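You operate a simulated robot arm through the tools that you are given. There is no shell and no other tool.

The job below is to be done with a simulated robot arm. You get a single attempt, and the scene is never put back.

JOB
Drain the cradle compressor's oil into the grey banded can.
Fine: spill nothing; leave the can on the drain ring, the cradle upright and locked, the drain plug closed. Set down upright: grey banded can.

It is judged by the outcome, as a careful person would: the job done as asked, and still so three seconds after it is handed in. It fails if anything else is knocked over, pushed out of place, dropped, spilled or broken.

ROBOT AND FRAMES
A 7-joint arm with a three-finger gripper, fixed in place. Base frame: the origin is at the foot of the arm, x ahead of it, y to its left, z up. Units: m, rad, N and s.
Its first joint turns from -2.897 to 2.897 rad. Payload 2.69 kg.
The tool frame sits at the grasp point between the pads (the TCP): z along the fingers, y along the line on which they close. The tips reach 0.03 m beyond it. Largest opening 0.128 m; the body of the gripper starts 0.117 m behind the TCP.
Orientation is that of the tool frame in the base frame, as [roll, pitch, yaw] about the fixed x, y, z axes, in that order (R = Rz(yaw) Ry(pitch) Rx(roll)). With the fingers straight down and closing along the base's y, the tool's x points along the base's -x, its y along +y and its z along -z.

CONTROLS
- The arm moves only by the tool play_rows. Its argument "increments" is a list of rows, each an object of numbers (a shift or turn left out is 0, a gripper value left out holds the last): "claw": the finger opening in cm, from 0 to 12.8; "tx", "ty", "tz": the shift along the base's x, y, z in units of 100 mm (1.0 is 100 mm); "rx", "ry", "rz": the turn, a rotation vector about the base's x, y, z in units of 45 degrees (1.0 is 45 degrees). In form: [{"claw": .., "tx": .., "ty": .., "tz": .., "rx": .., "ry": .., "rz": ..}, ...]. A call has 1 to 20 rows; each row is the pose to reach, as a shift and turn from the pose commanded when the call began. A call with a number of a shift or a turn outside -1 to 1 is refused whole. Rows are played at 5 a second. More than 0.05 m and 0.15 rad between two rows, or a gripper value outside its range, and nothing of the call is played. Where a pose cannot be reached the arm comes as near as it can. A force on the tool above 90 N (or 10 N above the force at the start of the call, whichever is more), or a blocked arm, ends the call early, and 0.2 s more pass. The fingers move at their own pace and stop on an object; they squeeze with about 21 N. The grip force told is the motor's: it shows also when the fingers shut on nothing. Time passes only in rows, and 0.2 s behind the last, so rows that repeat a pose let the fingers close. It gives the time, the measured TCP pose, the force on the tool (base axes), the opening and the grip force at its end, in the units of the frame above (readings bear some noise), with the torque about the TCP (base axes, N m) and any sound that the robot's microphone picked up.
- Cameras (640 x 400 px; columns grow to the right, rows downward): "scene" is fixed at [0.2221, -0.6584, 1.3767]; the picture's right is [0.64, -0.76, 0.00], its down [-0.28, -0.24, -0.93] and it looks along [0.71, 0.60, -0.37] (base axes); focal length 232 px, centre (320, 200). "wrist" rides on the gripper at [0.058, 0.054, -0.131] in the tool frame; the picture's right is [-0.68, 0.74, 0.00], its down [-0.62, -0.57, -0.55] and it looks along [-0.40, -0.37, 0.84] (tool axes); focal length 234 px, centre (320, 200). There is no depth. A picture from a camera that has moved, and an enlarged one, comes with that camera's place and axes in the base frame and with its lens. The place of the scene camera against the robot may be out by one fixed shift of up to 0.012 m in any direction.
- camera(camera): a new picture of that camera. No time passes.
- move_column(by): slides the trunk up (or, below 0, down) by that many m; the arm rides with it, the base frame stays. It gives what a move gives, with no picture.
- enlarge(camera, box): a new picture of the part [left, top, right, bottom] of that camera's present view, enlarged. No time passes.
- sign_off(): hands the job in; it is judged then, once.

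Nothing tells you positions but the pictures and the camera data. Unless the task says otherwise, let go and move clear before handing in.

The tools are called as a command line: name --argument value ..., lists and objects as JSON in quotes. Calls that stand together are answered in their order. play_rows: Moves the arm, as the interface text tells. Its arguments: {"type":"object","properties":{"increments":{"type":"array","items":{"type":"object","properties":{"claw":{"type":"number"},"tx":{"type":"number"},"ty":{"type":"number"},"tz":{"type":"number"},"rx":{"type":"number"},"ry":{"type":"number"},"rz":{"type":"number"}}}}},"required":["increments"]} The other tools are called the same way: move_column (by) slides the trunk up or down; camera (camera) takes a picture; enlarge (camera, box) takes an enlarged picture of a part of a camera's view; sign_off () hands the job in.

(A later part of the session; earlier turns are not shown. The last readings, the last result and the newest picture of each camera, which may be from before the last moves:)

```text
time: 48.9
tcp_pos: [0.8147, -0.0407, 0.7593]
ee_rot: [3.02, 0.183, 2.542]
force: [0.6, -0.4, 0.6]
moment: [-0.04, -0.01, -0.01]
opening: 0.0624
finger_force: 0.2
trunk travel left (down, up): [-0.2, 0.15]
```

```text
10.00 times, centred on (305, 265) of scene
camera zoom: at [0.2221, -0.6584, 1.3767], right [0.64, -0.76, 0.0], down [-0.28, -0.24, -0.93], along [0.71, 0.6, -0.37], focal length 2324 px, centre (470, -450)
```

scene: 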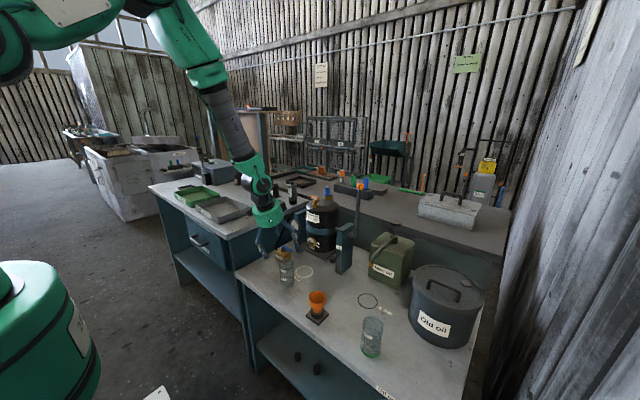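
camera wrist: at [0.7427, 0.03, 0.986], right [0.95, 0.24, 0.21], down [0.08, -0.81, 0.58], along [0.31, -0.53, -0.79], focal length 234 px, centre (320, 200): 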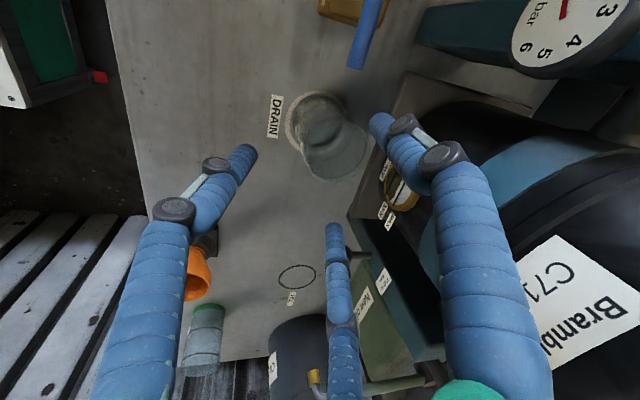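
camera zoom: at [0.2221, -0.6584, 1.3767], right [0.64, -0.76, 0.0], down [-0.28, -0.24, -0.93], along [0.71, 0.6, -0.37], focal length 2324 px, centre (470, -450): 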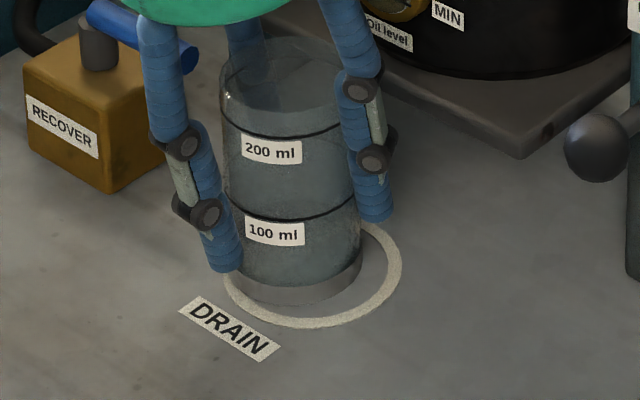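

play_rows --increments '[{"ty": -0.03, "tx": 0.01}, {"ty": -0.055, "tx": 0.015}, {"ty": -0.075, "tx": 0.015}, {"ty": -0.075, "tx": 0.015}]'

enlarge --camera "scene" --box '[285, 245, 325, 285]'

enlarge --camera "wrist" --box '[220, 80, 400, 280]'

```text
time: 49.9
tcp_pos: [0.8151, -0.0487, 0.7599]
ee_rot: [3.022, 0.18, 2.542]
force: [0.2, 0.2, 0.4]
moment: [-0.01, -0.03, -0.01]
opening: 0.0623
finger_force: 0.6
trunk travel left (down, up): [-0.2, 0.15]
```

```text
10.00 times, centred on (305, 265) of scene
camera zoom: at [0.2221, -0.6584, 1.3767], right [0.64, -0.76, 0.0], down [-0.28, -0.24, -0.93], along [0.71, 0.6, -0.37], focal length 2324 px, centre (470, -450)
```

zoom: 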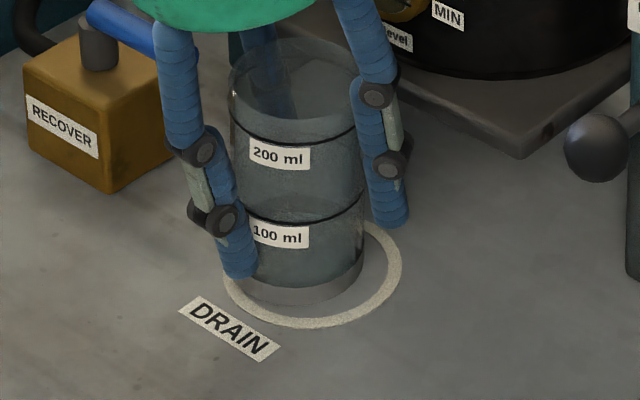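

```text
2.00 times, centred on (310, 180) of wrist
camera zoom: at [0.7679, 0.0273, 0.8845], right [0.95, 0.24, 0.21], down [0.08, -0.81, 0.58], along [0.31, -0.53, -0.79], focal length 468 px, centre (340, 240)
```

zoom: 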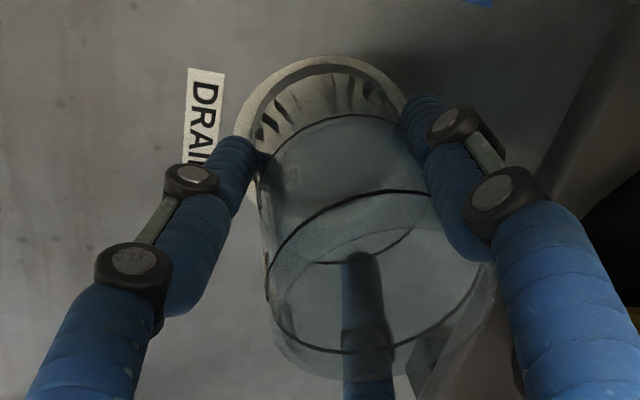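

The can rocked instead of sliding, because the push was too high. I'll move back, grip firmly, lift a few mm, shift and set it down again.

play_rows --increments '[{"ty": 0.03}, {"ty": 0.06}, {"ty": 0.08}, {"ty": 0.08}]'

play_rows --increments '[{"claw": 5.8}, {"claw": 5.2}, {"claw": 5.2}, {"tz": 0.03}, {"tz": 0.08}, {"tz": 0.12}, {"tz": 0.12}]'

enlarge --camera "scene" --box '[285, 245, 325, 285]'

enlarge --camera "wrist" --box '[220, 80, 400, 280]'

```text
time: 50.9
tcp_pos: [0.8141, -0.0395, 0.7597]
ee_rot: [3.021, 0.18, 2.542]
force: [-0.2, -0.5, -0.3]
moment: [-0.03, -0.03, 0.04]
opening: 0.0622
finger_force: 0.0
trunk travel left (down, up): [-0.2, 0.15]
```

```text
time: 52.5
tcp_pos: [0.8139, -0.0397, 0.7729]
ee_rot: [3.021, 0.18, 2.543]
force: [-0.4, -0.4, -2.2]
moment: [-0.04, 0.0, 0.0]
opening: 0.0598
finger_force: 20.7
trunk travel left (down, up): [-0.2, 0.15]
```

```text
10.00 times, centred on (305, 265) of scene
camera zoom: at [0.2221, -0.6584, 1.3767], right [0.64, -0.76, 0.0], down [-0.28, -0.24, -0.93], along [0.71, 0.6, -0.37], focal length 2324 px, centre (470, -450)
```

zoom: 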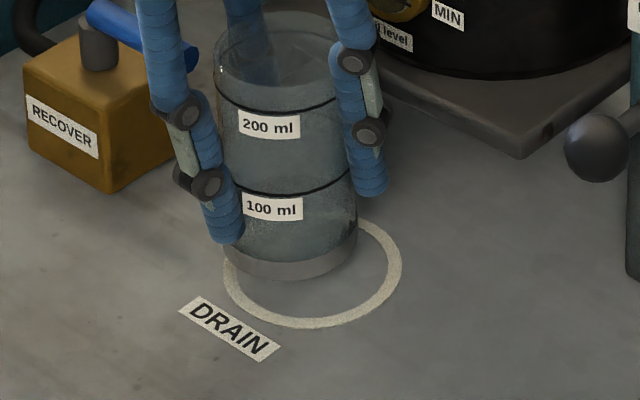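

```text
2.00 times, centred on (310, 180) of wrist
camera zoom: at [0.7671, 0.0361, 0.8979], right [0.95, 0.24, 0.21], down [0.08, -0.81, 0.58], along [0.31, -0.53, -0.79], focal length 468 px, centre (340, 240)
```

zoom: 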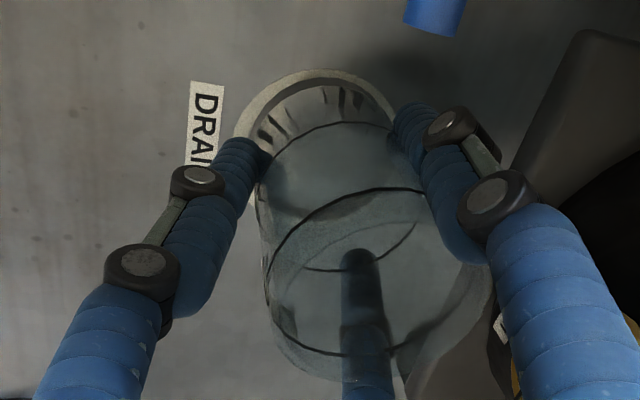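

play_rows --increments '[{"ty": -0.04}, {"ty": -0.08}, {"ty": -0.11}, {"ty": -0.11, "tz": -0.05}, {"ty": -0.11, "tz": -0.09}, {"ty": -0.11, "tz": -0.09}]'

enlarge --camera "scene" --box '[285, 245, 325, 285]'

enlarge --camera "wrist" --box '[220, 80, 400, 280]'

```text
time: 53.9
tcp_pos: [0.8158, -0.0518, 0.7637]
ee_rot: [3.02, 0.183, 2.544]
force: [0.9, 0.3, -1.8]
moment: [0.0, 0.01, 0.02]
opening: 0.0592
finger_force: 21.1
trunk travel left (down, up): [-0.2, 0.15]
```

```text
10.00 times, centred on (305, 265) of scene
camera zoom: at [0.2221, -0.6584, 1.3767], right [0.64, -0.76, 0.0], down [-0.28, -0.24, -0.93], along [0.71, 0.6, -0.37], focal length 2324 px, centre (470, -450)
```

zoom: 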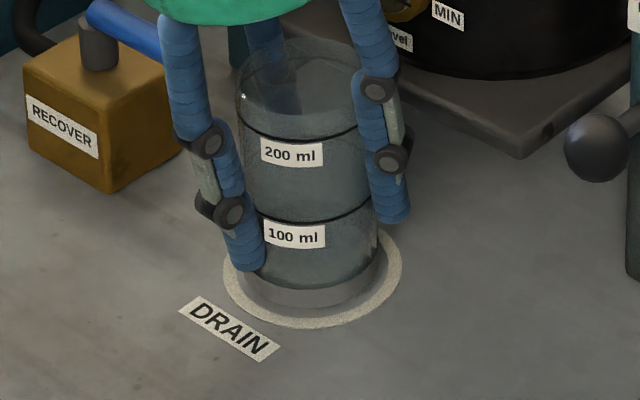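

```text
2.00 times, centred on (310, 180) of wrist
camera zoom: at [0.7681, 0.0245, 0.8887], right [0.95, 0.24, 0.21], down [0.08, -0.81, 0.58], along [0.31, -0.53, -0.79], focal length 468 px, centre (340, 240)
```

zoom: 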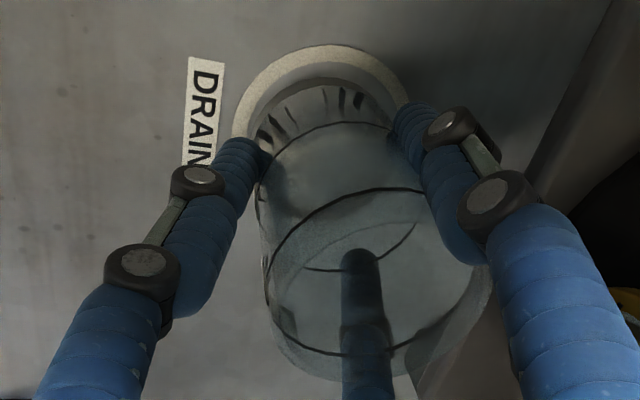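

The base is now centred on the ring in both views. I'll lower to contact and release.

play_rows --increments '[{"tz": -0.015}, {"tz": -0.03}, {"tz": -0.04}, {"tz": -0.04}]'

play_rows --increments '[{"claw": 6.0}, {"claw": 6.3}, {"claw": 6.6}, {"claw": 7.2}, {"claw": 8.0}, {"claw": 9.2}, {"claw": 9.2}]'

enlarge --camera "scene" --box '[285, 245, 325, 285]'

enlarge --camera "wrist" --box '[220, 80, 400, 280]'

```text
time: 54.9
tcp_pos: [0.816, -0.0505, 0.7599]
ee_rot: [3.018, 0.183, 2.544]
force: [-0.6, -2.1, 5.3]
moment: [-0.22, 0.1, 0.02]
opening: 0.059
finger_force: 20.7
trunk travel left (down, up): [-0.2, 0.15]
```

```text
time: 56.5
tcp_pos: [0.8139, -0.0517, 0.7599]
ee_rot: [3.023, 0.181, 2.542]
force: [0.0, -0.7, -0.2]
moment: [0.0, -0.04, -0.01]
opening: 0.0921
finger_force: 0.0
trunk travel left (down, up): [-0.2, 0.15]
```

```text
10.00 times, centred on (305, 265) of scene
camera zoom: at [0.2221, -0.6584, 1.3767], right [0.64, -0.76, 0.0], down [-0.28, -0.24, -0.93], along [0.71, 0.6, -0.37], focal length 2324 px, centre (470, -450)
```

zoom: 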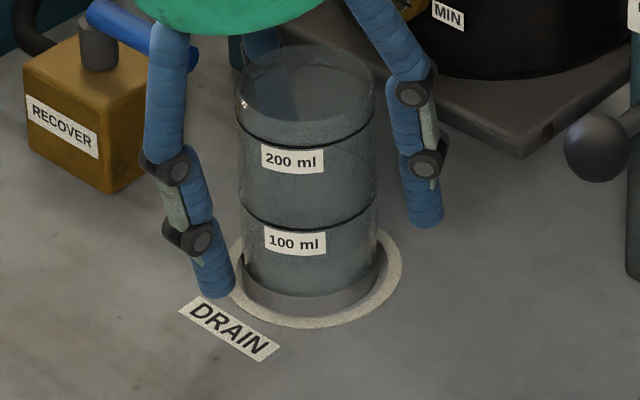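

```text
2.00 times, centred on (310, 180) of wrist
camera zoom: at [0.7676, 0.025, 0.8844], right [0.95, 0.24, 0.21], down [0.08, -0.81, 0.58], along [0.31, -0.53, -0.79], focal length 468 px, centre (340, 240)
```

zoom: 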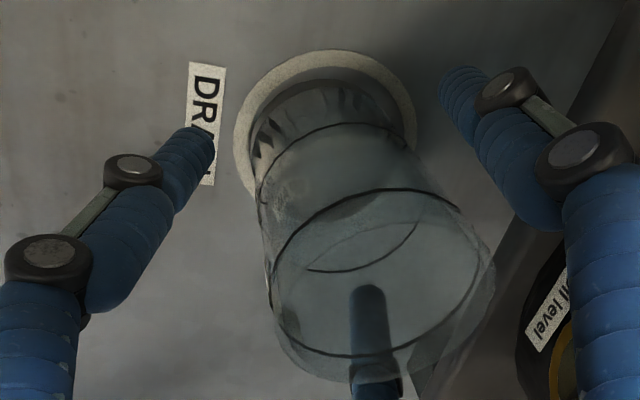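

The can is upright and centred on the drain ring. I'll retreat and rise to inspect the drain plug closely.

play_rows --increments '[{"tx": -0.05, "tz": 0.24}, {"tx": -0.1, "tz": 0.48}, {"tx": -0.16, "tz": 0.74}, {"tx": -0.21, "tz": 1.0}, {"tx": -0.21, "tz": 1.0}]'

play_rows --increments '[{"tx": -0.2, "tz": 0.3}, {"tx": -0.4, "tz": 0.6}, {"tx": -0.5, "tz": 0.85}, {"tx": -0.5, "tz": 1.0}, {"tx": -0.5, "tz": 1.0}]'

camera --camera "wrist"

camera --camera "scene"

```text
time: 57.7
tcp_pos: [0.7902, -0.0507, 0.8598]
ee_rot: [3.019, 0.182, 2.544]
force: [-0.1, 0.5, -0.8]
moment: [0.0, -0.03, 0.0]
opening: 0.092
finger_force: 0.1
trunk travel left (down, up): [-0.2, 0.15]
```

```text
time: 58.9
tcp_pos: [0.7418, -0.0516, 0.9568]
ee_rot: [3.023, 0.181, 2.543]
force: [-0.2, 0.3, 0.6]
moment: [-0.01, 0.0, 0.0]
opening: 0.0919
finger_force: 0.1
trunk travel left (down, up): [-0.2, 0.15]
```

```text
taken
camera wrist: at [0.6947, 0.0239, 1.0824], right [0.95, 0.24, 0.21], down [0.08, -0.81, 0.58], along [0.31, -0.53, -0.79], focal length 234 px, centre (320, 200)
```

wrist: 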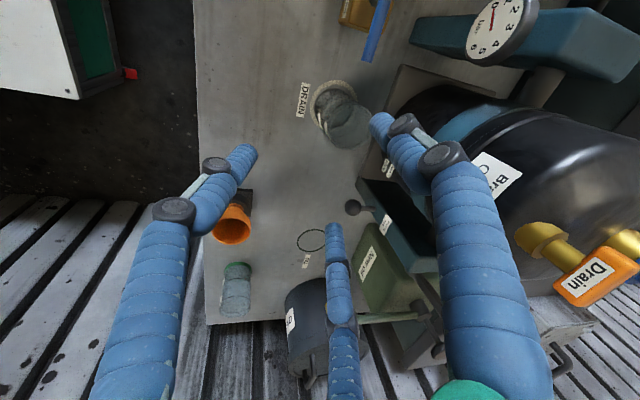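

```text
taken
```

scene: 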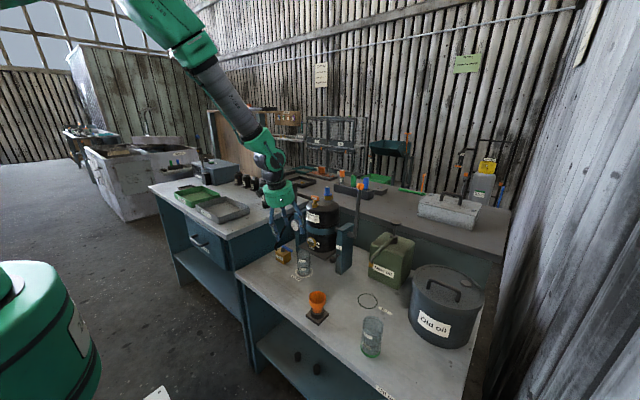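

enlarge --camera "wrist" --box '[500, 180, 640, 320]'

enlarge --camera "scene" --box '[298, 185, 328, 215]'

enlarge --camera "wrist" --box '[330, 140, 440, 260]'

```text
2.86 times, centred on (570, 250) of wrist
camera zoom: at [0.6947, 0.0239, 1.0824], right [0.95, 0.24, 0.21], down [0.08, -0.81, 0.58], along [0.31, -0.53, -0.79], focal length 669 px, centre (-394, 57)
```

zoom: 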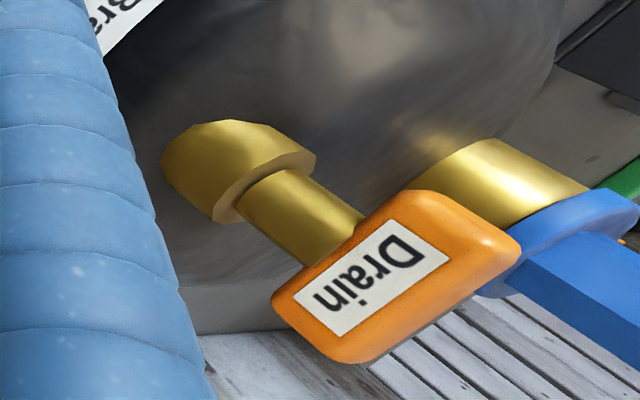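

```text
13.33 times, centred on (313, 200) of scene
camera zoom: at [0.2221, -0.6584, 1.3767], right [0.64, -0.76, 0.0], down [-0.28, -0.24, -0.93], along [0.71, 0.6, -0.37], focal length 3099 px, centre (413, 200)
```

zoom: 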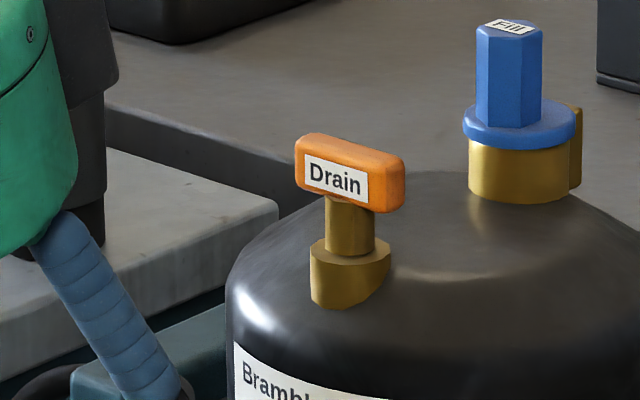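

```text
3.33 times, centred on (385, 200) of wrist
camera zoom: at [0.6947, 0.0239, 1.0824], right [0.95, 0.24, 0.21], down [0.08, -0.81, 0.58], along [0.31, -0.53, -0.79], focal length 781 px, centre (103, 200)
```

zoom: 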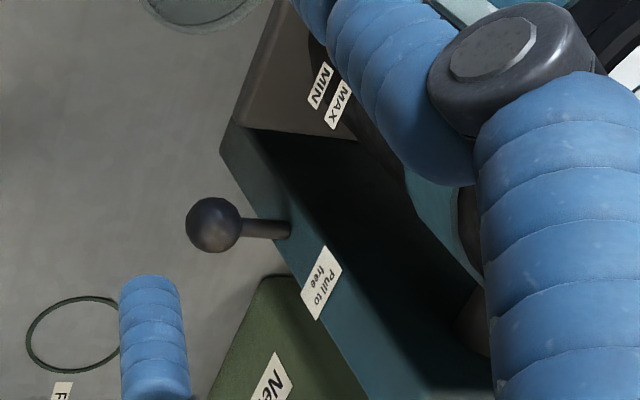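

The drain plug is an orange T-bar (about 36 mm along y) on a brass stem, and the lever pivot is at about (0.944, 0.898). I'll rise, straighten the hand to vertical, and yaw it so two fingers can straddle one half of the T-bar.

play_rows --increments '[{"tz": 0.25, "ry": 0.05}, {"tz": 0.5, "ry": 0.12}, {"tz": 0.75, "ry": 0.2}, {"tz": 1.0, "ry": 0.274}, {"tz": 1.0, "ry": 0.274}]'

play_rows --increments '[{"rz": -0.15, "tz": 0.3}, {"rz": -0.3, "tz": 0.6}, {"rz": -0.45, "tz": 0.9}, {"rz": -0.6, "tz": 0.9}, {"rz": -0.6, "tz": 0.9}]'

camera --camera "wrist"

```text
time: 60.1
tcp_pos: [0.7426, -0.0517, 1.0585]
ee_rot: [-3.141, 0.002, 2.556]
force: [-0.1, 0.1, 0.8]
moment: [0.0, -0.03, 0.0]
opening: 0.092
finger_force: 0.0
trunk travel left (down, up): [-0.2, 0.15]
```

```text
time: 61.3
tcp_pos: [0.7422, -0.0507, 1.1477]
ee_rot: [3.141, 0.003, 2.081]
force: [-0.1, 0.7, -0.5]
moment: [0.01, 0.03, 0.01]
opening: 0.092
finger_force: 0.0
trunk travel left (down, up): [-0.2, 0.15]
```

```text
taken
camera wrist: at [0.7609, 0.0251, 1.2793], right [0.97, -0.23, 0.0], down [-0.19, -0.81, 0.55], along [-0.12, -0.54, -0.84], focal length 234 px, centre (320, 200)
```

wrist: 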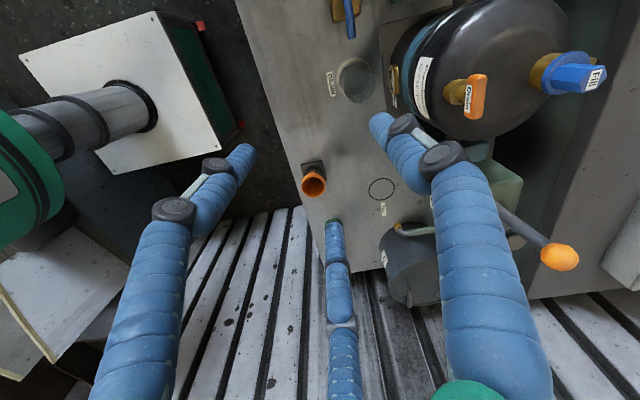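

I'll pinch the T-bar across its thin side, so the hand's closing axis must lie along x. I'll yaw another -29° and move over the T.

play_rows --increments '[{"rz": -0.15, "tx": 0.2, "claw": 6.0}, {"rz": -0.3, "tx": 0.45}, {"rz": -0.45, "tx": 0.7}, {"rz": -0.6, "tx": 0.9}, {"rz": -0.65, "tx": 1.0}, {"rz": -0.65, "tx": 1.0}]'

camera --camera "wrist"

```text
time: 62.7
tcp_pos: [0.8436, -0.0524, 1.1485]
ee_rot: [3.139, 0.002, 1.572]
force: [0.2, 0.2, -0.2]
moment: [-0.01, 0.01, -0.03]
opening: 0.0599
finger_force: 0.0
trunk travel left (down, up): [-0.2, 0.15]
```

```text
taken
camera wrist: at [0.8978, 0.0056, 1.28], right [0.74, -0.68, 0.0], down [-0.57, -0.61, 0.55], along [-0.37, -0.41, -0.84], focal length 234 px, centre (320, 200)
```

wrist: 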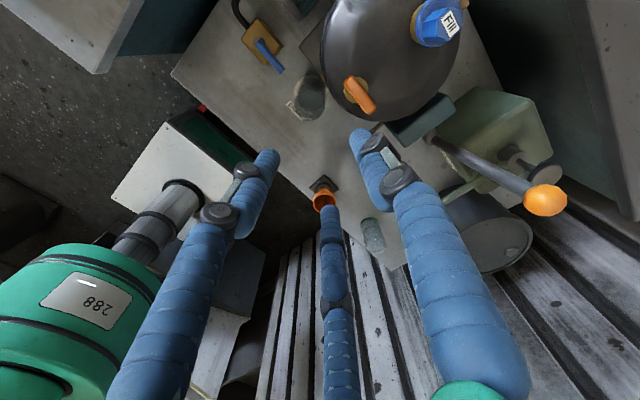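

play_rows --increments '[{"tx": 0.2, "ty": 0.01, "tz": -0.05}, {"tx": 0.4, "ty": 0.015, "tz": -0.15}, {"tx": 0.57, "ty": 0.015, "tz": -0.35}, {"tx": 0.57, "ty": 0.015, "tz": -0.45}, {"tx": 0.57, "ty": 0.015, "tz": -0.45}]'

camera --camera "wrist"

enlarge --camera "scene" --box '[280, 150, 370, 230]'

```text
time: 63.9
tcp_pos: [0.9004, -0.0479, 1.106]
ee_rot: [3.142, 0.002, 1.572]
force: [-0.4, -0.6, 0.0]
moment: [-0.02, -0.01, 0.02]
opening: 0.0602
finger_force: 0.2
trunk travel left (down, up): [-0.2, 0.15]
```

```text
taken
camera wrist: at [0.9536, 0.0097, 1.2373], right [0.74, -0.68, 0.0], down [-0.56, -0.62, 0.55], along [-0.37, -0.41, -0.84], focal length 234 px, centre (320, 200)
```

wrist: 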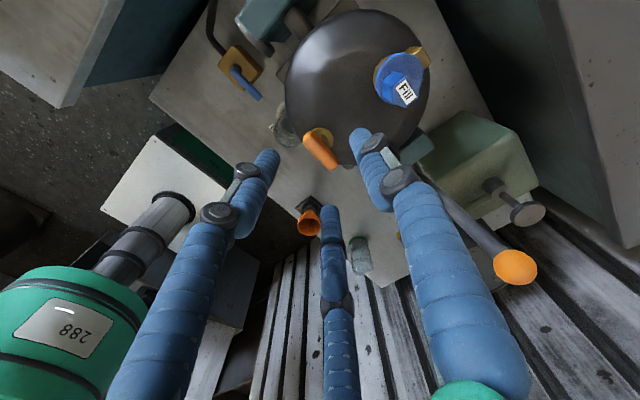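

```text
5.00 times, centred on (325, 190) of scene
camera zoom: at [0.2221, -0.6584, 1.3767], right [0.64, -0.76, 0.0], down [-0.28, -0.24, -0.93], along [0.71, 0.6, -0.37], focal length 1162 px, centre (295, 250)
```

zoom: 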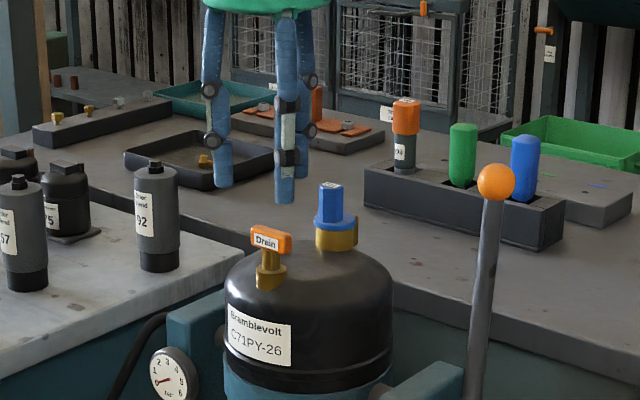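

The hand is centred over the T. I'll descend to straddle the bar.

play_rows --increments '[{"tx": 0.01, "ty": -0.01, "tz": -0.2}, {"tx": 0.01, "ty": -0.01, "tz": -0.4}, {"tx": 0.01, "ty": -0.01, "tz": -0.55}, {"tx": 0.01, "ty": -0.01, "tz": -0.6}, {"tx": 0.01, "ty": -0.01, "tz": -0.6}]'

camera --camera "wrist"

enlarge --camera "scene" --box '[280, 170, 350, 230]'

```text
time: 65.1
tcp_pos: [0.9014, -0.0524, 1.0442]
ee_rot: [3.14, 0.003, 1.574]
force: [-0.1, 0.0, -0.2]
moment: [0.03, -0.01, -0.01]
opening: 0.0599
finger_force: 0.1
trunk travel left (down, up): [-0.2, 0.15]
```

```text
taken
camera wrist: at [0.9543, 0.0067, 1.1763], right [0.74, -0.68, 0.0], down [-0.56, -0.62, 0.55], along [-0.37, -0.41, -0.84], focal length 234 px, centre (320, 200)
```

wrist: 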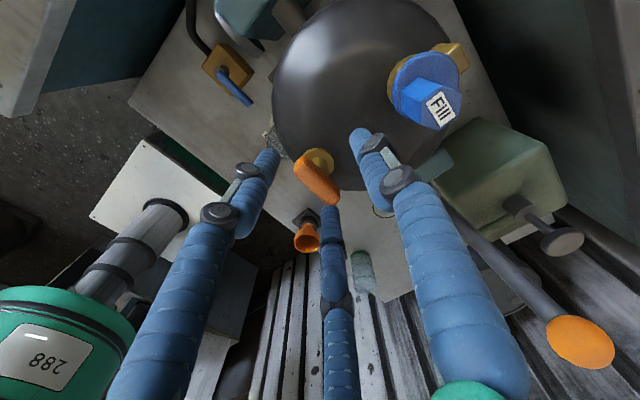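

```text
6.67 times, centred on (315, 200) of scene
camera zoom: at [0.2221, -0.6584, 1.3767], right [0.64, -0.76, 0.0], down [-0.28, -0.24, -0.93], along [0.71, 0.6, -0.37], focal length 1550 px, centre (353, 200)
```

zoom: 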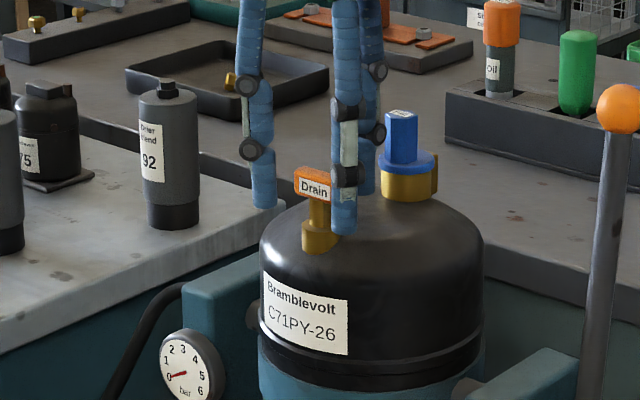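

play_rows --increments '[{"claw": 4.0}, {"claw": 2.6}, {"claw": 2.6}]'

camera --camera "wrist"

enlarge --camera "wrist" --box '[260, 120, 380, 240]'

enlarge --camera "scene" --box '[295, 180, 335, 215]'

```text
time: 65.9
tcp_pos: [0.9001, -0.0505, 1.0445]
ee_rot: [-3.14, 0.002, 1.574]
force: [-5.4, 14.5, -1.4]
moment: [0.32, 0.25, 0.01]
opening: 0.0369
finger_force: 8.8
trunk travel left (down, up): [-0.2, 0.15]
```

```text
taken
camera wrist: at [0.9538, 0.0084, 1.176], right [0.74, -0.67, 0.0], down [-0.56, -0.62, 0.55], along [-0.37, -0.41, -0.83], focal length 234 px, centre (320, 200)
```

wrist: 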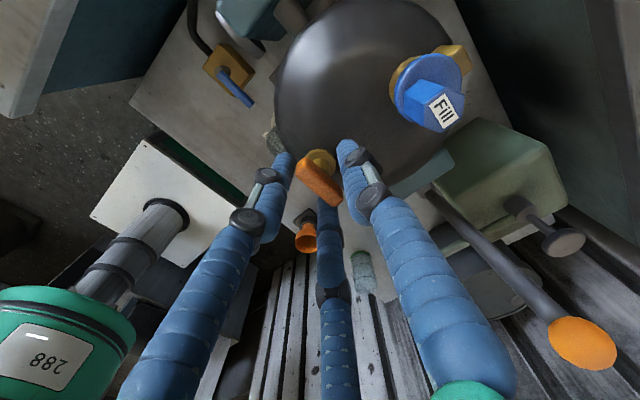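

```text
3.33 times, centred on (320, 180) of wrist
camera zoom: at [0.9538, 0.0084, 1.176], right [0.74, -0.67, 0.0], down [-0.56, -0.62, 0.55], along [-0.37, -0.41, -0.83], focal length 781 px, centre (320, 267)
```

zoom: 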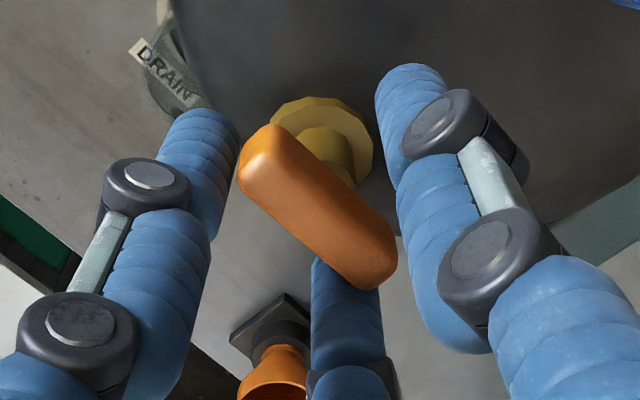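

```text
11.43 times, centred on (315, 198) of scene
camera zoom: at [0.2221, -0.6584, 1.3767], right [0.64, -0.76, 0.0], down [-0.28, -0.24, -0.93], along [0.71, 0.6, -0.37], focal length 2656 px, centre (377, 229)
```

zoom: 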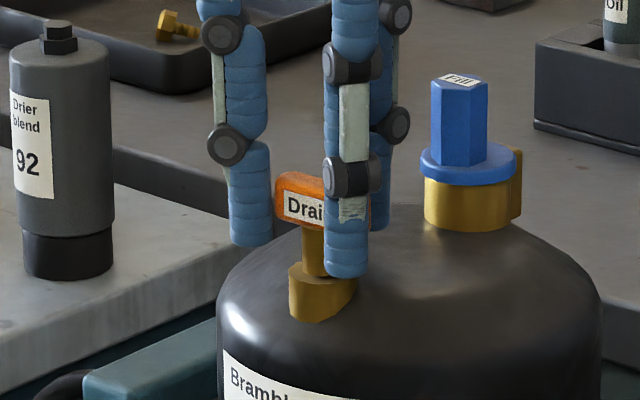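

The rear fingers met the bar ends, so the hand must sit about 6 mm further toward -x for them to land on the bar's -x face. I'll open, offset and close again.

play_rows --increments '[{"claw": 4.5}, {"claw": 5.5}, {"claw": 5.5, "tx": -0.035, "ty": 0.015}, {"claw": 5.5, "tx": -0.07, "ty": 0.025}, {"claw": 5.5, "tx": -0.07, "ty": 0.025}]'

play_rows --increments '[{"claw": 4.0}, {"claw": 3.0}, {"claw": 2.4}, {"claw": 2.4}]'

enlarge --camera "wrist" --box '[260, 120, 380, 240]'

enlarge --camera "scene" --box '[295, 180, 335, 215]'

```text
time: 67.1
tcp_pos: [0.894, -0.0487, 1.0442]
ee_rot: [3.141, 0.002, 1.574]
force: [0.4, -0.3, 0.1]
moment: [0.02, -0.02, 0.01]
opening: 0.0549
finger_force: 0.2
trunk travel left (down, up): [-0.2, 0.15]
```

```text
time: 68.1
tcp_pos: [0.8947, -0.0499, 1.044]
ee_rot: [3.14, 0.003, 1.572]
force: [3.4, -0.3, 0.0]
moment: [-0.02, -0.11, 0.01]
opening: 0.0268
finger_force: 1.7
trunk travel left (down, up): [-0.2, 0.15]
```

```text
3.33 times, centred on (320, 180) of wrist
camera zoom: at [0.9477, 0.0087, 1.1761], right [0.74, -0.68, 0.0], down [-0.56, -0.62, 0.55], along [-0.37, -0.41, -0.84], focal length 781 px, centre (320, 267)
```

zoom: 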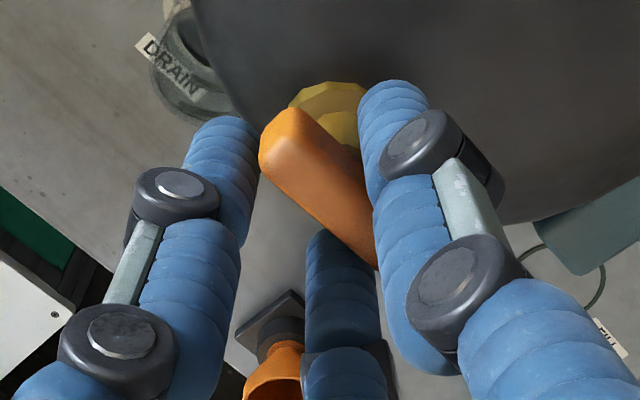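

```text
11.43 times, centred on (315, 198) of scene
camera zoom: at [0.2221, -0.6584, 1.3767], right [0.64, -0.76, 0.0], down [-0.28, -0.24, -0.93], along [0.71, 0.6, -0.37], focal length 2656 px, centre (377, 229)
```

zoom: 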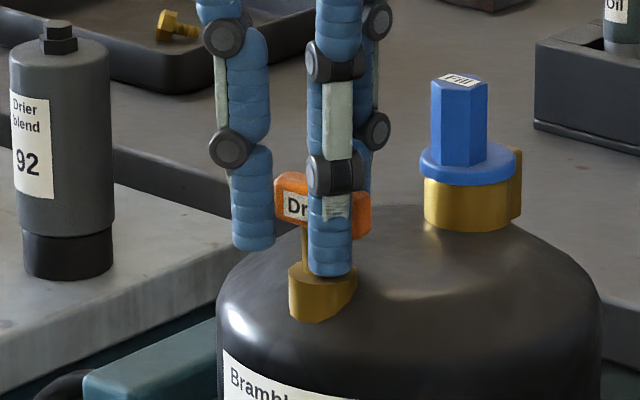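

play_rows --increments '[{"claw": 2.0}, {"claw": 1.5}, {"claw": 1.5}, {"claw": 1.5}]'

enlarge --camera "wrist" --box '[260, 120, 380, 240]'

enlarge --camera "scene" --box '[295, 180, 335, 215]'

```text
time: 69.1
tcp_pos: [0.8958, -0.0497, 1.044]
ee_rot: [3.138, 0.001, 1.572]
force: [17.7, -3.8, -3.3]
moment: [0.05, -0.85, -0.02]
opening: 0.023
finger_force: 45.0
trunk travel left (down, up): [-0.2, 0.15]
```

```text
3.33 times, centred on (320, 180) of wrist
camera zoom: at [0.9487, 0.0083, 1.1759], right [0.74, -0.68, 0.0], down [-0.57, -0.62, 0.55], along [-0.37, -0.41, -0.84], focal length 781 px, centre (320, 267)
```

zoom: 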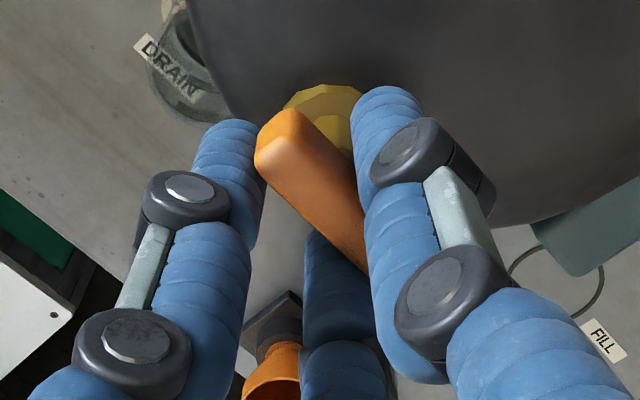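

```text
11.43 times, centred on (315, 198) of scene
camera zoom: at [0.2221, -0.6584, 1.3767], right [0.64, -0.76, 0.0], down [-0.28, -0.24, -0.93], along [0.71, 0.6, -0.37], focal length 2656 px, centre (377, 229)
```

zoom: 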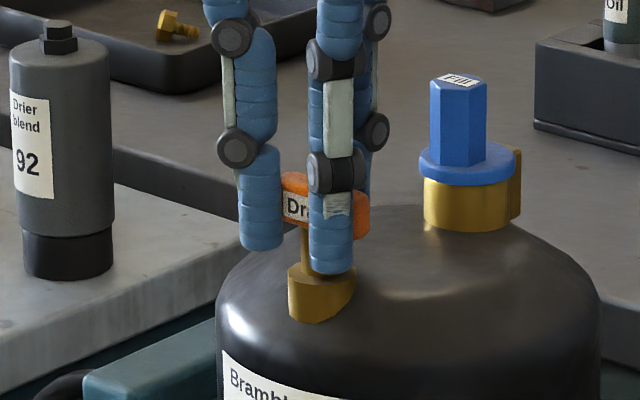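

All three fingers hold the bar. I'll ease the side load, then try turning the T counter-clockwise in small steps about its stem axis.

play_rows --increments '[{"tx": 0.008}, {"tx": 0.015}, {"tx": 0.015}]'

play_rows --increments '[{"rz": 0.06, "ty": -0.002}, {"rz": 0.12, "ty": -0.005}, {"rz": 0.18, "ty": -0.008}, {"rz": 0.18, "ty": -0.008}]'

enlarge --camera "wrist" --box '[260, 120, 380, 240]'

enlarge --camera "scene" --box '[295, 180, 335, 215]'

```text
time: 69.9
tcp_pos: [0.895, -0.0492, 1.0443]
ee_rot: [-3.139, 0.0, 1.572]
force: [1.3, -6.4, -1.1]
moment: [-0.43, -0.58, -0.03]
opening: 0.0227
finger_force: 45.2
trunk travel left (down, up): [-0.2, 0.15]
```

```text
time: 70.9
tcp_pos: [0.8971, -0.0504, 1.0439]
ee_rot: [-3.14, 0.001, 1.713]
force: [3.8, -1.9, -5.7]
moment: [-0.34, -0.64, -0.02]
opening: 0.023
finger_force: 44.7
trunk travel left (down, up): [-0.2, 0.15]
```

```text
3.33 times, centred on (320, 180) of wrist
camera zoom: at [0.94, 0.0147, 1.1759], right [0.83, -0.56, 0.0], down [-0.47, -0.69, 0.55], along [-0.31, -0.45, -0.84], focal length 781 px, centre (320, 267)
```

zoom: 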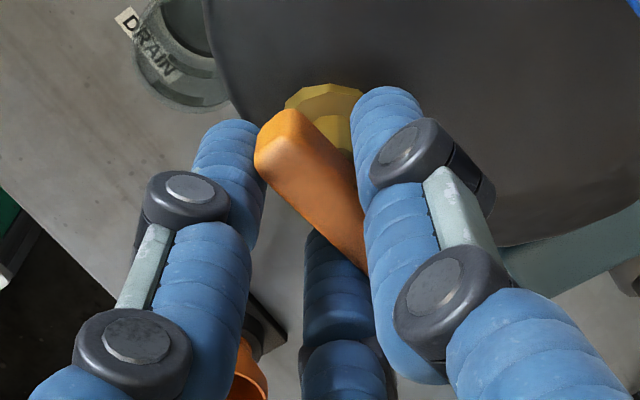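

```text
11.43 times, centred on (315, 198) of scene
camera zoom: at [0.2221, -0.6584, 1.3767], right [0.64, -0.76, 0.0], down [-0.28, -0.24, -0.93], along [0.71, 0.6, -0.37], focal length 2656 px, centre (377, 229)
```

zoom: 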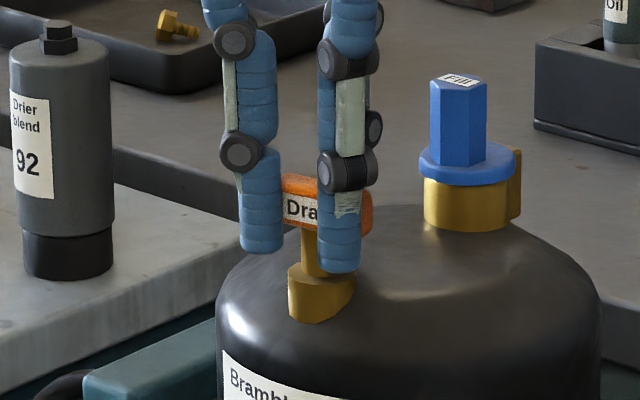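

The T turns freely with the hand. I'll continue counter-clockwise.

play_rows --increments '[{"rz": 0.15, "tx": 0.002, "ty": -0.006}, {"rz": 0.3, "tx": 0.004, "ty": -0.012}, {"rz": 0.45, "tx": 0.007, "ty": -0.018}, {"rz": 0.6, "tx": 0.01, "ty": -0.024}, {"rz": 0.75, "tx": 0.014, "ty": -0.029}, {"rz": 0.9, "tx": 0.018, "ty": -0.033}, {"rz": 0.9, "tx": 0.018, "ty": -0.033}]'

enlarge --camera "wrist" --box '[260, 120, 380, 240]'

enlarge --camera "scene" --box '[295, 180, 335, 215]'

```text
time: 72.5
tcp_pos: [0.8974, -0.0525, 1.044]
ee_rot: [3.141, 0.002, 2.423]
force: [-5.3, 2.5, -6.1]
moment: [1.2, 0.35, -0.01]
opening: 0.0229
finger_force: 44.9
trunk travel left (down, up): [-0.2, 0.15]
```

```text
3.33 times, centred on (320, 180) of wrist
camera zoom: at [0.8881, 0.0253, 1.1761], right [0.99, 0.11, 0.0], down [0.09, -0.83, 0.55], along [0.06, -0.55, -0.84], focal length 781 px, centre (320, 267)
```

zoom: 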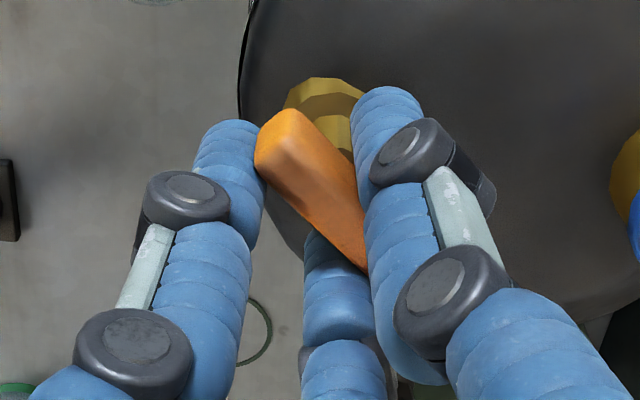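

```text
11.43 times, centred on (315, 198) of scene
camera zoom: at [0.2221, -0.6584, 1.3767], right [0.64, -0.76, 0.0], down [-0.28, -0.24, -0.93], along [0.71, 0.6, -0.37], focal length 2656 px, centre (377, 229)
```

zoom: 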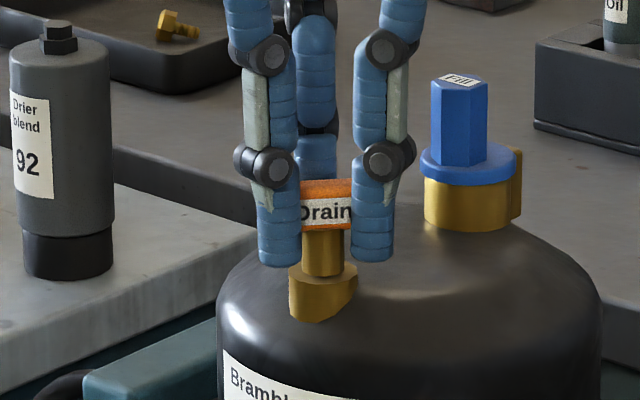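

play_rows --increments '[{"rz": 0.15, "tx": 0.005, "ty": -0.004}, {"rz": 0.3, "tx": 0.01, "ty": -0.008}, {"rz": 0.45, "tx": 0.016, "ty": -0.01}, {"rz": 0.6, "tx": 0.022, "ty": -0.012}, {"rz": 0.75, "tx": 0.029, "ty": -0.0135}, {"rz": 0.9, "tx": 0.035, "ty": -0.014}, {"rz": 0.9, "tx": 0.035, "ty": -0.014}]'

enlarge --camera "wrist" --box '[260, 120, 380, 240]'

enlarge --camera "scene" --box '[295, 180, 335, 215]'

```text
time: 74.1
tcp_pos: [0.9006, -0.0539, 1.0441]
ee_rot: [3.14, -0.002, 3.13]
force: [-27.3, 0.5, -12.9]
moment: [0.45, 0.88, 0.11]
opening: 0.0231
finger_force: 45.1
trunk travel left (down, up): [-0.2, 0.15]
```

```text
3.33 times, centred on (320, 180) of wrist
camera zoom: at [0.8418, -0.0007, 1.1763], right [0.69, 0.73, 0.0], down [0.61, -0.57, 0.55], along [0.4, -0.38, -0.84], focal length 781 px, centre (320, 267)
```

zoom: 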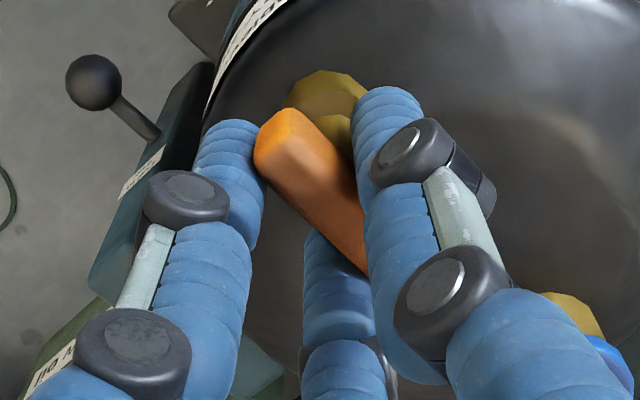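

```text
11.43 times, centred on (315, 198) of scene
camera zoom: at [0.2221, -0.6584, 1.3767], right [0.64, -0.76, 0.0], down [-0.28, -0.24, -0.93], along [0.71, 0.6, -0.37], focal length 2656 px, centre (377, 229)
```

zoom: 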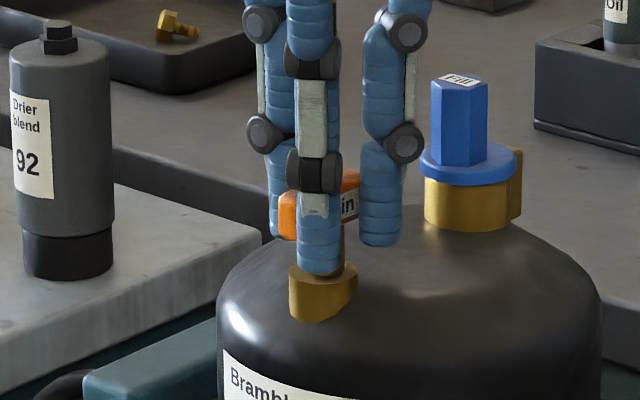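

The T has turned about 89° with almost no torque. I'll relieve the side load and probe a little further for an end stop.

play_rows --increments '[{"tx": -0.01}, {"tx": -0.02}, {"tx": -0.02}]'

play_rows --increments '[{"rz": 0.08, "tx": 0.007}, {"rz": 0.16, "tx": 0.014}, {"rz": 0.24, "tx": 0.02}, {"rz": 0.24, "tx": 0.02}]'

enlarge --camera "wrist" --box '[260, 120, 380, 240]'

```text
time: 74.9
tcp_pos: [0.9, -0.0542, 1.0444]
ee_rot: [3.141, 0.004, 3.128]
force: [-13.0, -4.1, -20.2]
moment: [0.2, 0.12, 0.02]
opening: 0.0229
finger_force: 45.1
trunk travel left (down, up): [-0.2, 0.15]
```

```text
time: 75.9
tcp_pos: [0.9004, -0.0544, 1.044]
ee_rot: [3.141, 0.002, -2.966]
force: [-16.6, 1.0, -13.2]
moment: [0.44, 0.43, 0.08]
opening: 0.0229
finger_force: 44.9
trunk travel left (down, up): [-0.2, 0.15]
```

```text
3.33 times, centred on (320, 180) of wrist
camera zoom: at [0.8333, -0.0125, 1.1763], right [0.54, 0.84, 0.0], down [0.7, -0.45, 0.55], along [0.46, -0.29, -0.84], focal length 781 px, centre (320, 267)
```

zoom: 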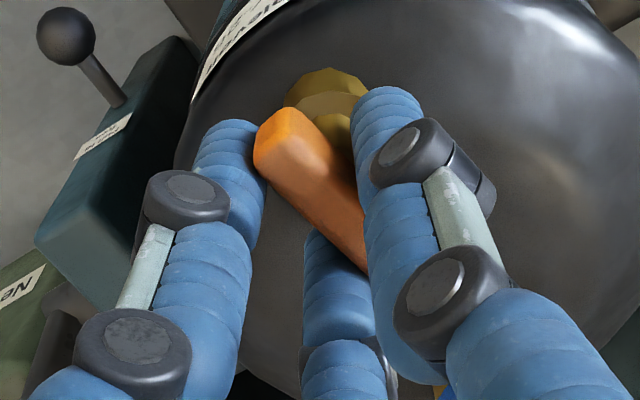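

enlarge --camera "scene" --box '[304, 190, 324, 212]'

enlarge --camera "wrist" --box '[300, 130, 350, 190]'

```text
16.00 times, centred on (314, 201) of scene
camera zoom: at [0.2221, -0.6584, 1.3767], right [0.64, -0.76, 0.0], down [-0.28, -0.24, -0.93], along [0.71, 0.6, -0.37], focal length 3719 px, centre (416, 184)
```

zoom: 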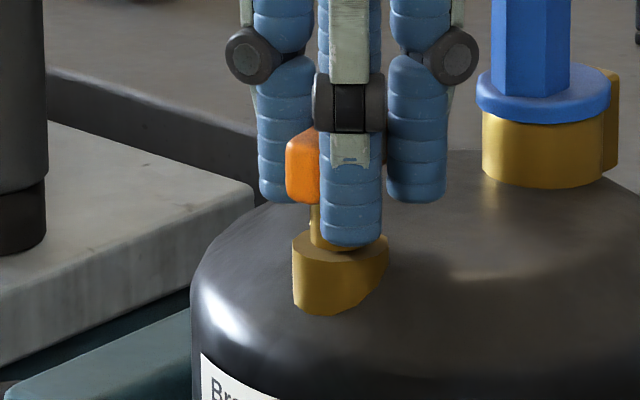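

```text
6.67 times, centred on (325, 160) of wrist
camera zoom: at [0.8333, -0.0125, 1.1763], right [0.54, 0.84, 0.0], down [0.7, -0.45, 0.55], along [0.46, -0.29, -0.84], focal length 1561 px, centre (287, 467)
```

zoom: 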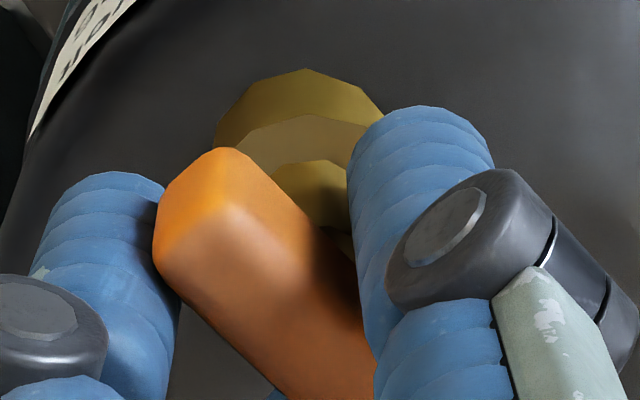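

play_rows --increments '[{"rz": 0.15, "tx": 0.0, "ty": 0.002}, {"rz": 0.3, "tx": 0.006, "ty": 0.005}, {"rz": 0.45, "tx": 0.012, "ty": 0.009}, {"rz": 0.6, "tx": 0.017, "ty": 0.013}, {"rz": 0.75, "tx": 0.022, "ty": 0.017}, {"rz": 0.9, "tx": 0.026, "ty": 0.021}, {"rz": 0.9, "tx": 0.026, "ty": 0.021}]'

enlarge --camera "wrist" --box '[260, 120, 380, 240]'

enlarge --camera "scene" --box '[295, 180, 335, 215]'

```text
time: 77.5
tcp_pos: [0.9043, -0.0531, 1.044]
ee_rot: [3.14, 0.002, -2.259]
force: [-18.5, -7.2, -11.7]
moment: [-0.17, 1.02, 0.05]
opening: 0.0227
finger_force: 45.3
trunk travel left (down, up): [-0.2, 0.15]
```

```text
3.33 times, centred on (320, 180) of wrist
camera zoom: at [0.8242, -0.065, 1.1764], right [-0.14, 0.99, 0.0], down [0.83, 0.12, 0.55], along [0.54, 0.08, -0.84], focal length 781 px, centre (320, 267)
```

zoom: 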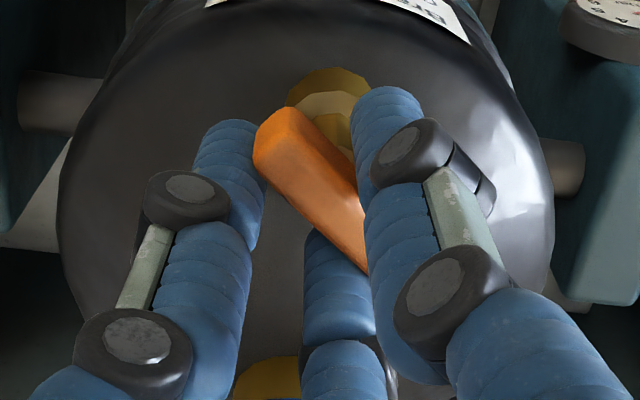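

```text
11.43 times, centred on (315, 198) of scene
camera zoom: at [0.2221, -0.6584, 1.3767], right [0.64, -0.76, 0.0], down [-0.28, -0.24, -0.93], along [0.71, 0.6, -0.37], focal length 2656 px, centre (377, 229)
```

zoom: 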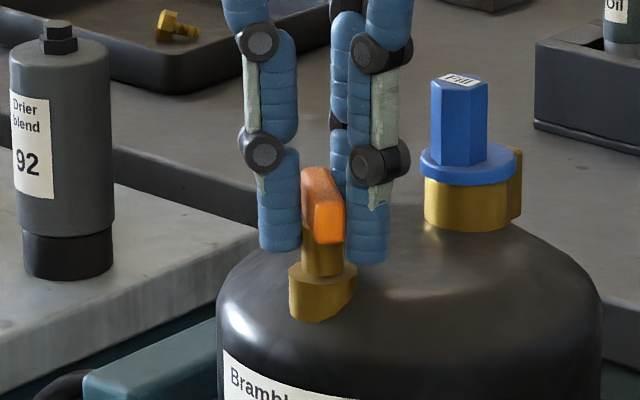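

play_rows --increments '[{"rz": 0.15, "tx": -0.006, "ty": 0.006}, {"rz": 0.3, "tx": -0.003, "ty": 0.012}, {"rz": 0.45, "tx": 0.0, "ty": 0.018}, {"rz": 0.6, "tx": 0.002, "ty": 0.025}, {"rz": 0.75, "tx": 0.002, "ty": 0.031}, {"rz": 0.9, "tx": 0.002, "ty": 0.037}, {"rz": 0.9, "tx": 0.002, "ty": 0.037}]'

enlarge --camera "wrist" --box '[260, 120, 380, 240]'

enlarge --camera "scene" --box '[295, 180, 335, 215]'

```text
time: 79.1
tcp_pos: [0.9052, -0.0497, 1.0445]
ee_rot: [3.139, 0.004, -1.552]
force: [-12.9, -27.0, -7.9]
moment: [-0.93, 0.91, -0.47]
opening: 0.0229
finger_force: 45.6
trunk travel left (down, up): [-0.2, 0.15]
```

```text
3.33 times, centred on (320, 180) of wrist
camera zoom: at [0.8514, -0.1108, 1.1763], right [-0.75, 0.66, 0.0], down [0.55, 0.62, 0.55], along [0.36, 0.41, -0.84], focal length 781 px, centre (320, 267)
```

zoom: 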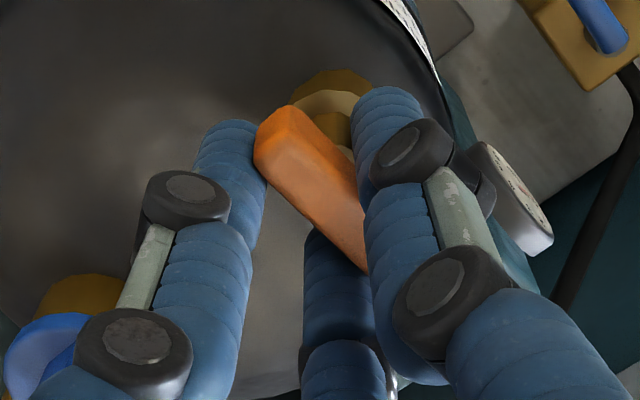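

```text
11.43 times, centred on (315, 198) of scene
camera zoom: at [0.2221, -0.6584, 1.3767], right [0.64, -0.76, 0.0], down [-0.28, -0.24, -0.93], along [0.71, 0.6, -0.37], focal length 2656 px, centre (377, 229)
```

zoom: 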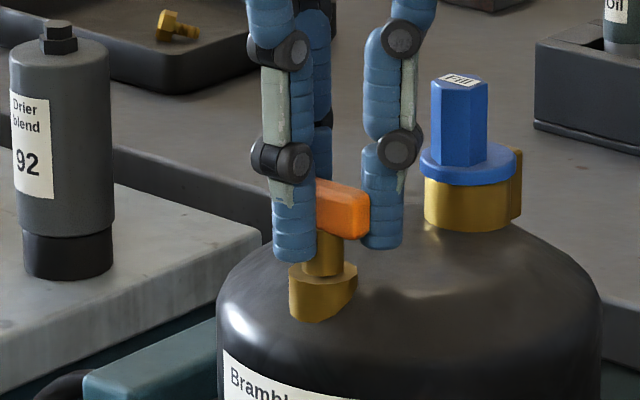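

Resistance (-0.47 N·m) now appears at about 180°, which suggests an end stop. I'll probe slightly further to confirm.

play_rows --increments '[{"rz": 0.06, "ty": 0.012}, {"rz": 0.12, "ty": 0.02}, {"rz": 0.12, "ty": 0.02}]'

enlarge --camera "wrist" --box '[260, 120, 380, 240]'

```text
time: 79.9
tcp_pos: [0.9049, -0.0488, 1.0456]
ee_rot: [3.142, 0.004, -1.459]
force: [0.3, -40.5, -9.9]
moment: [-1.03, 0.82, -1.47]
opening: 0.0242
finger_force: 45.3
trunk travel left (down, up): [-0.2, 0.15]
```

```text
3.33 times, centred on (320, 180) of wrist
camera zoom: at [0.8577, -0.1143, 1.1764], right [-0.81, 0.59, 0.0], down [0.49, 0.67, 0.55], along [0.32, 0.45, -0.83], focal length 781 px, centre (320, 267)
```

zoom: 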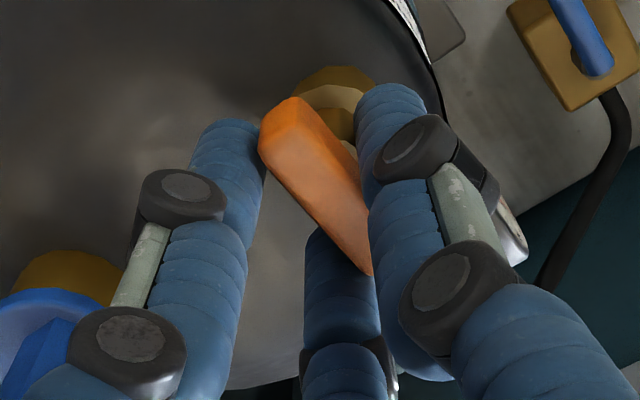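

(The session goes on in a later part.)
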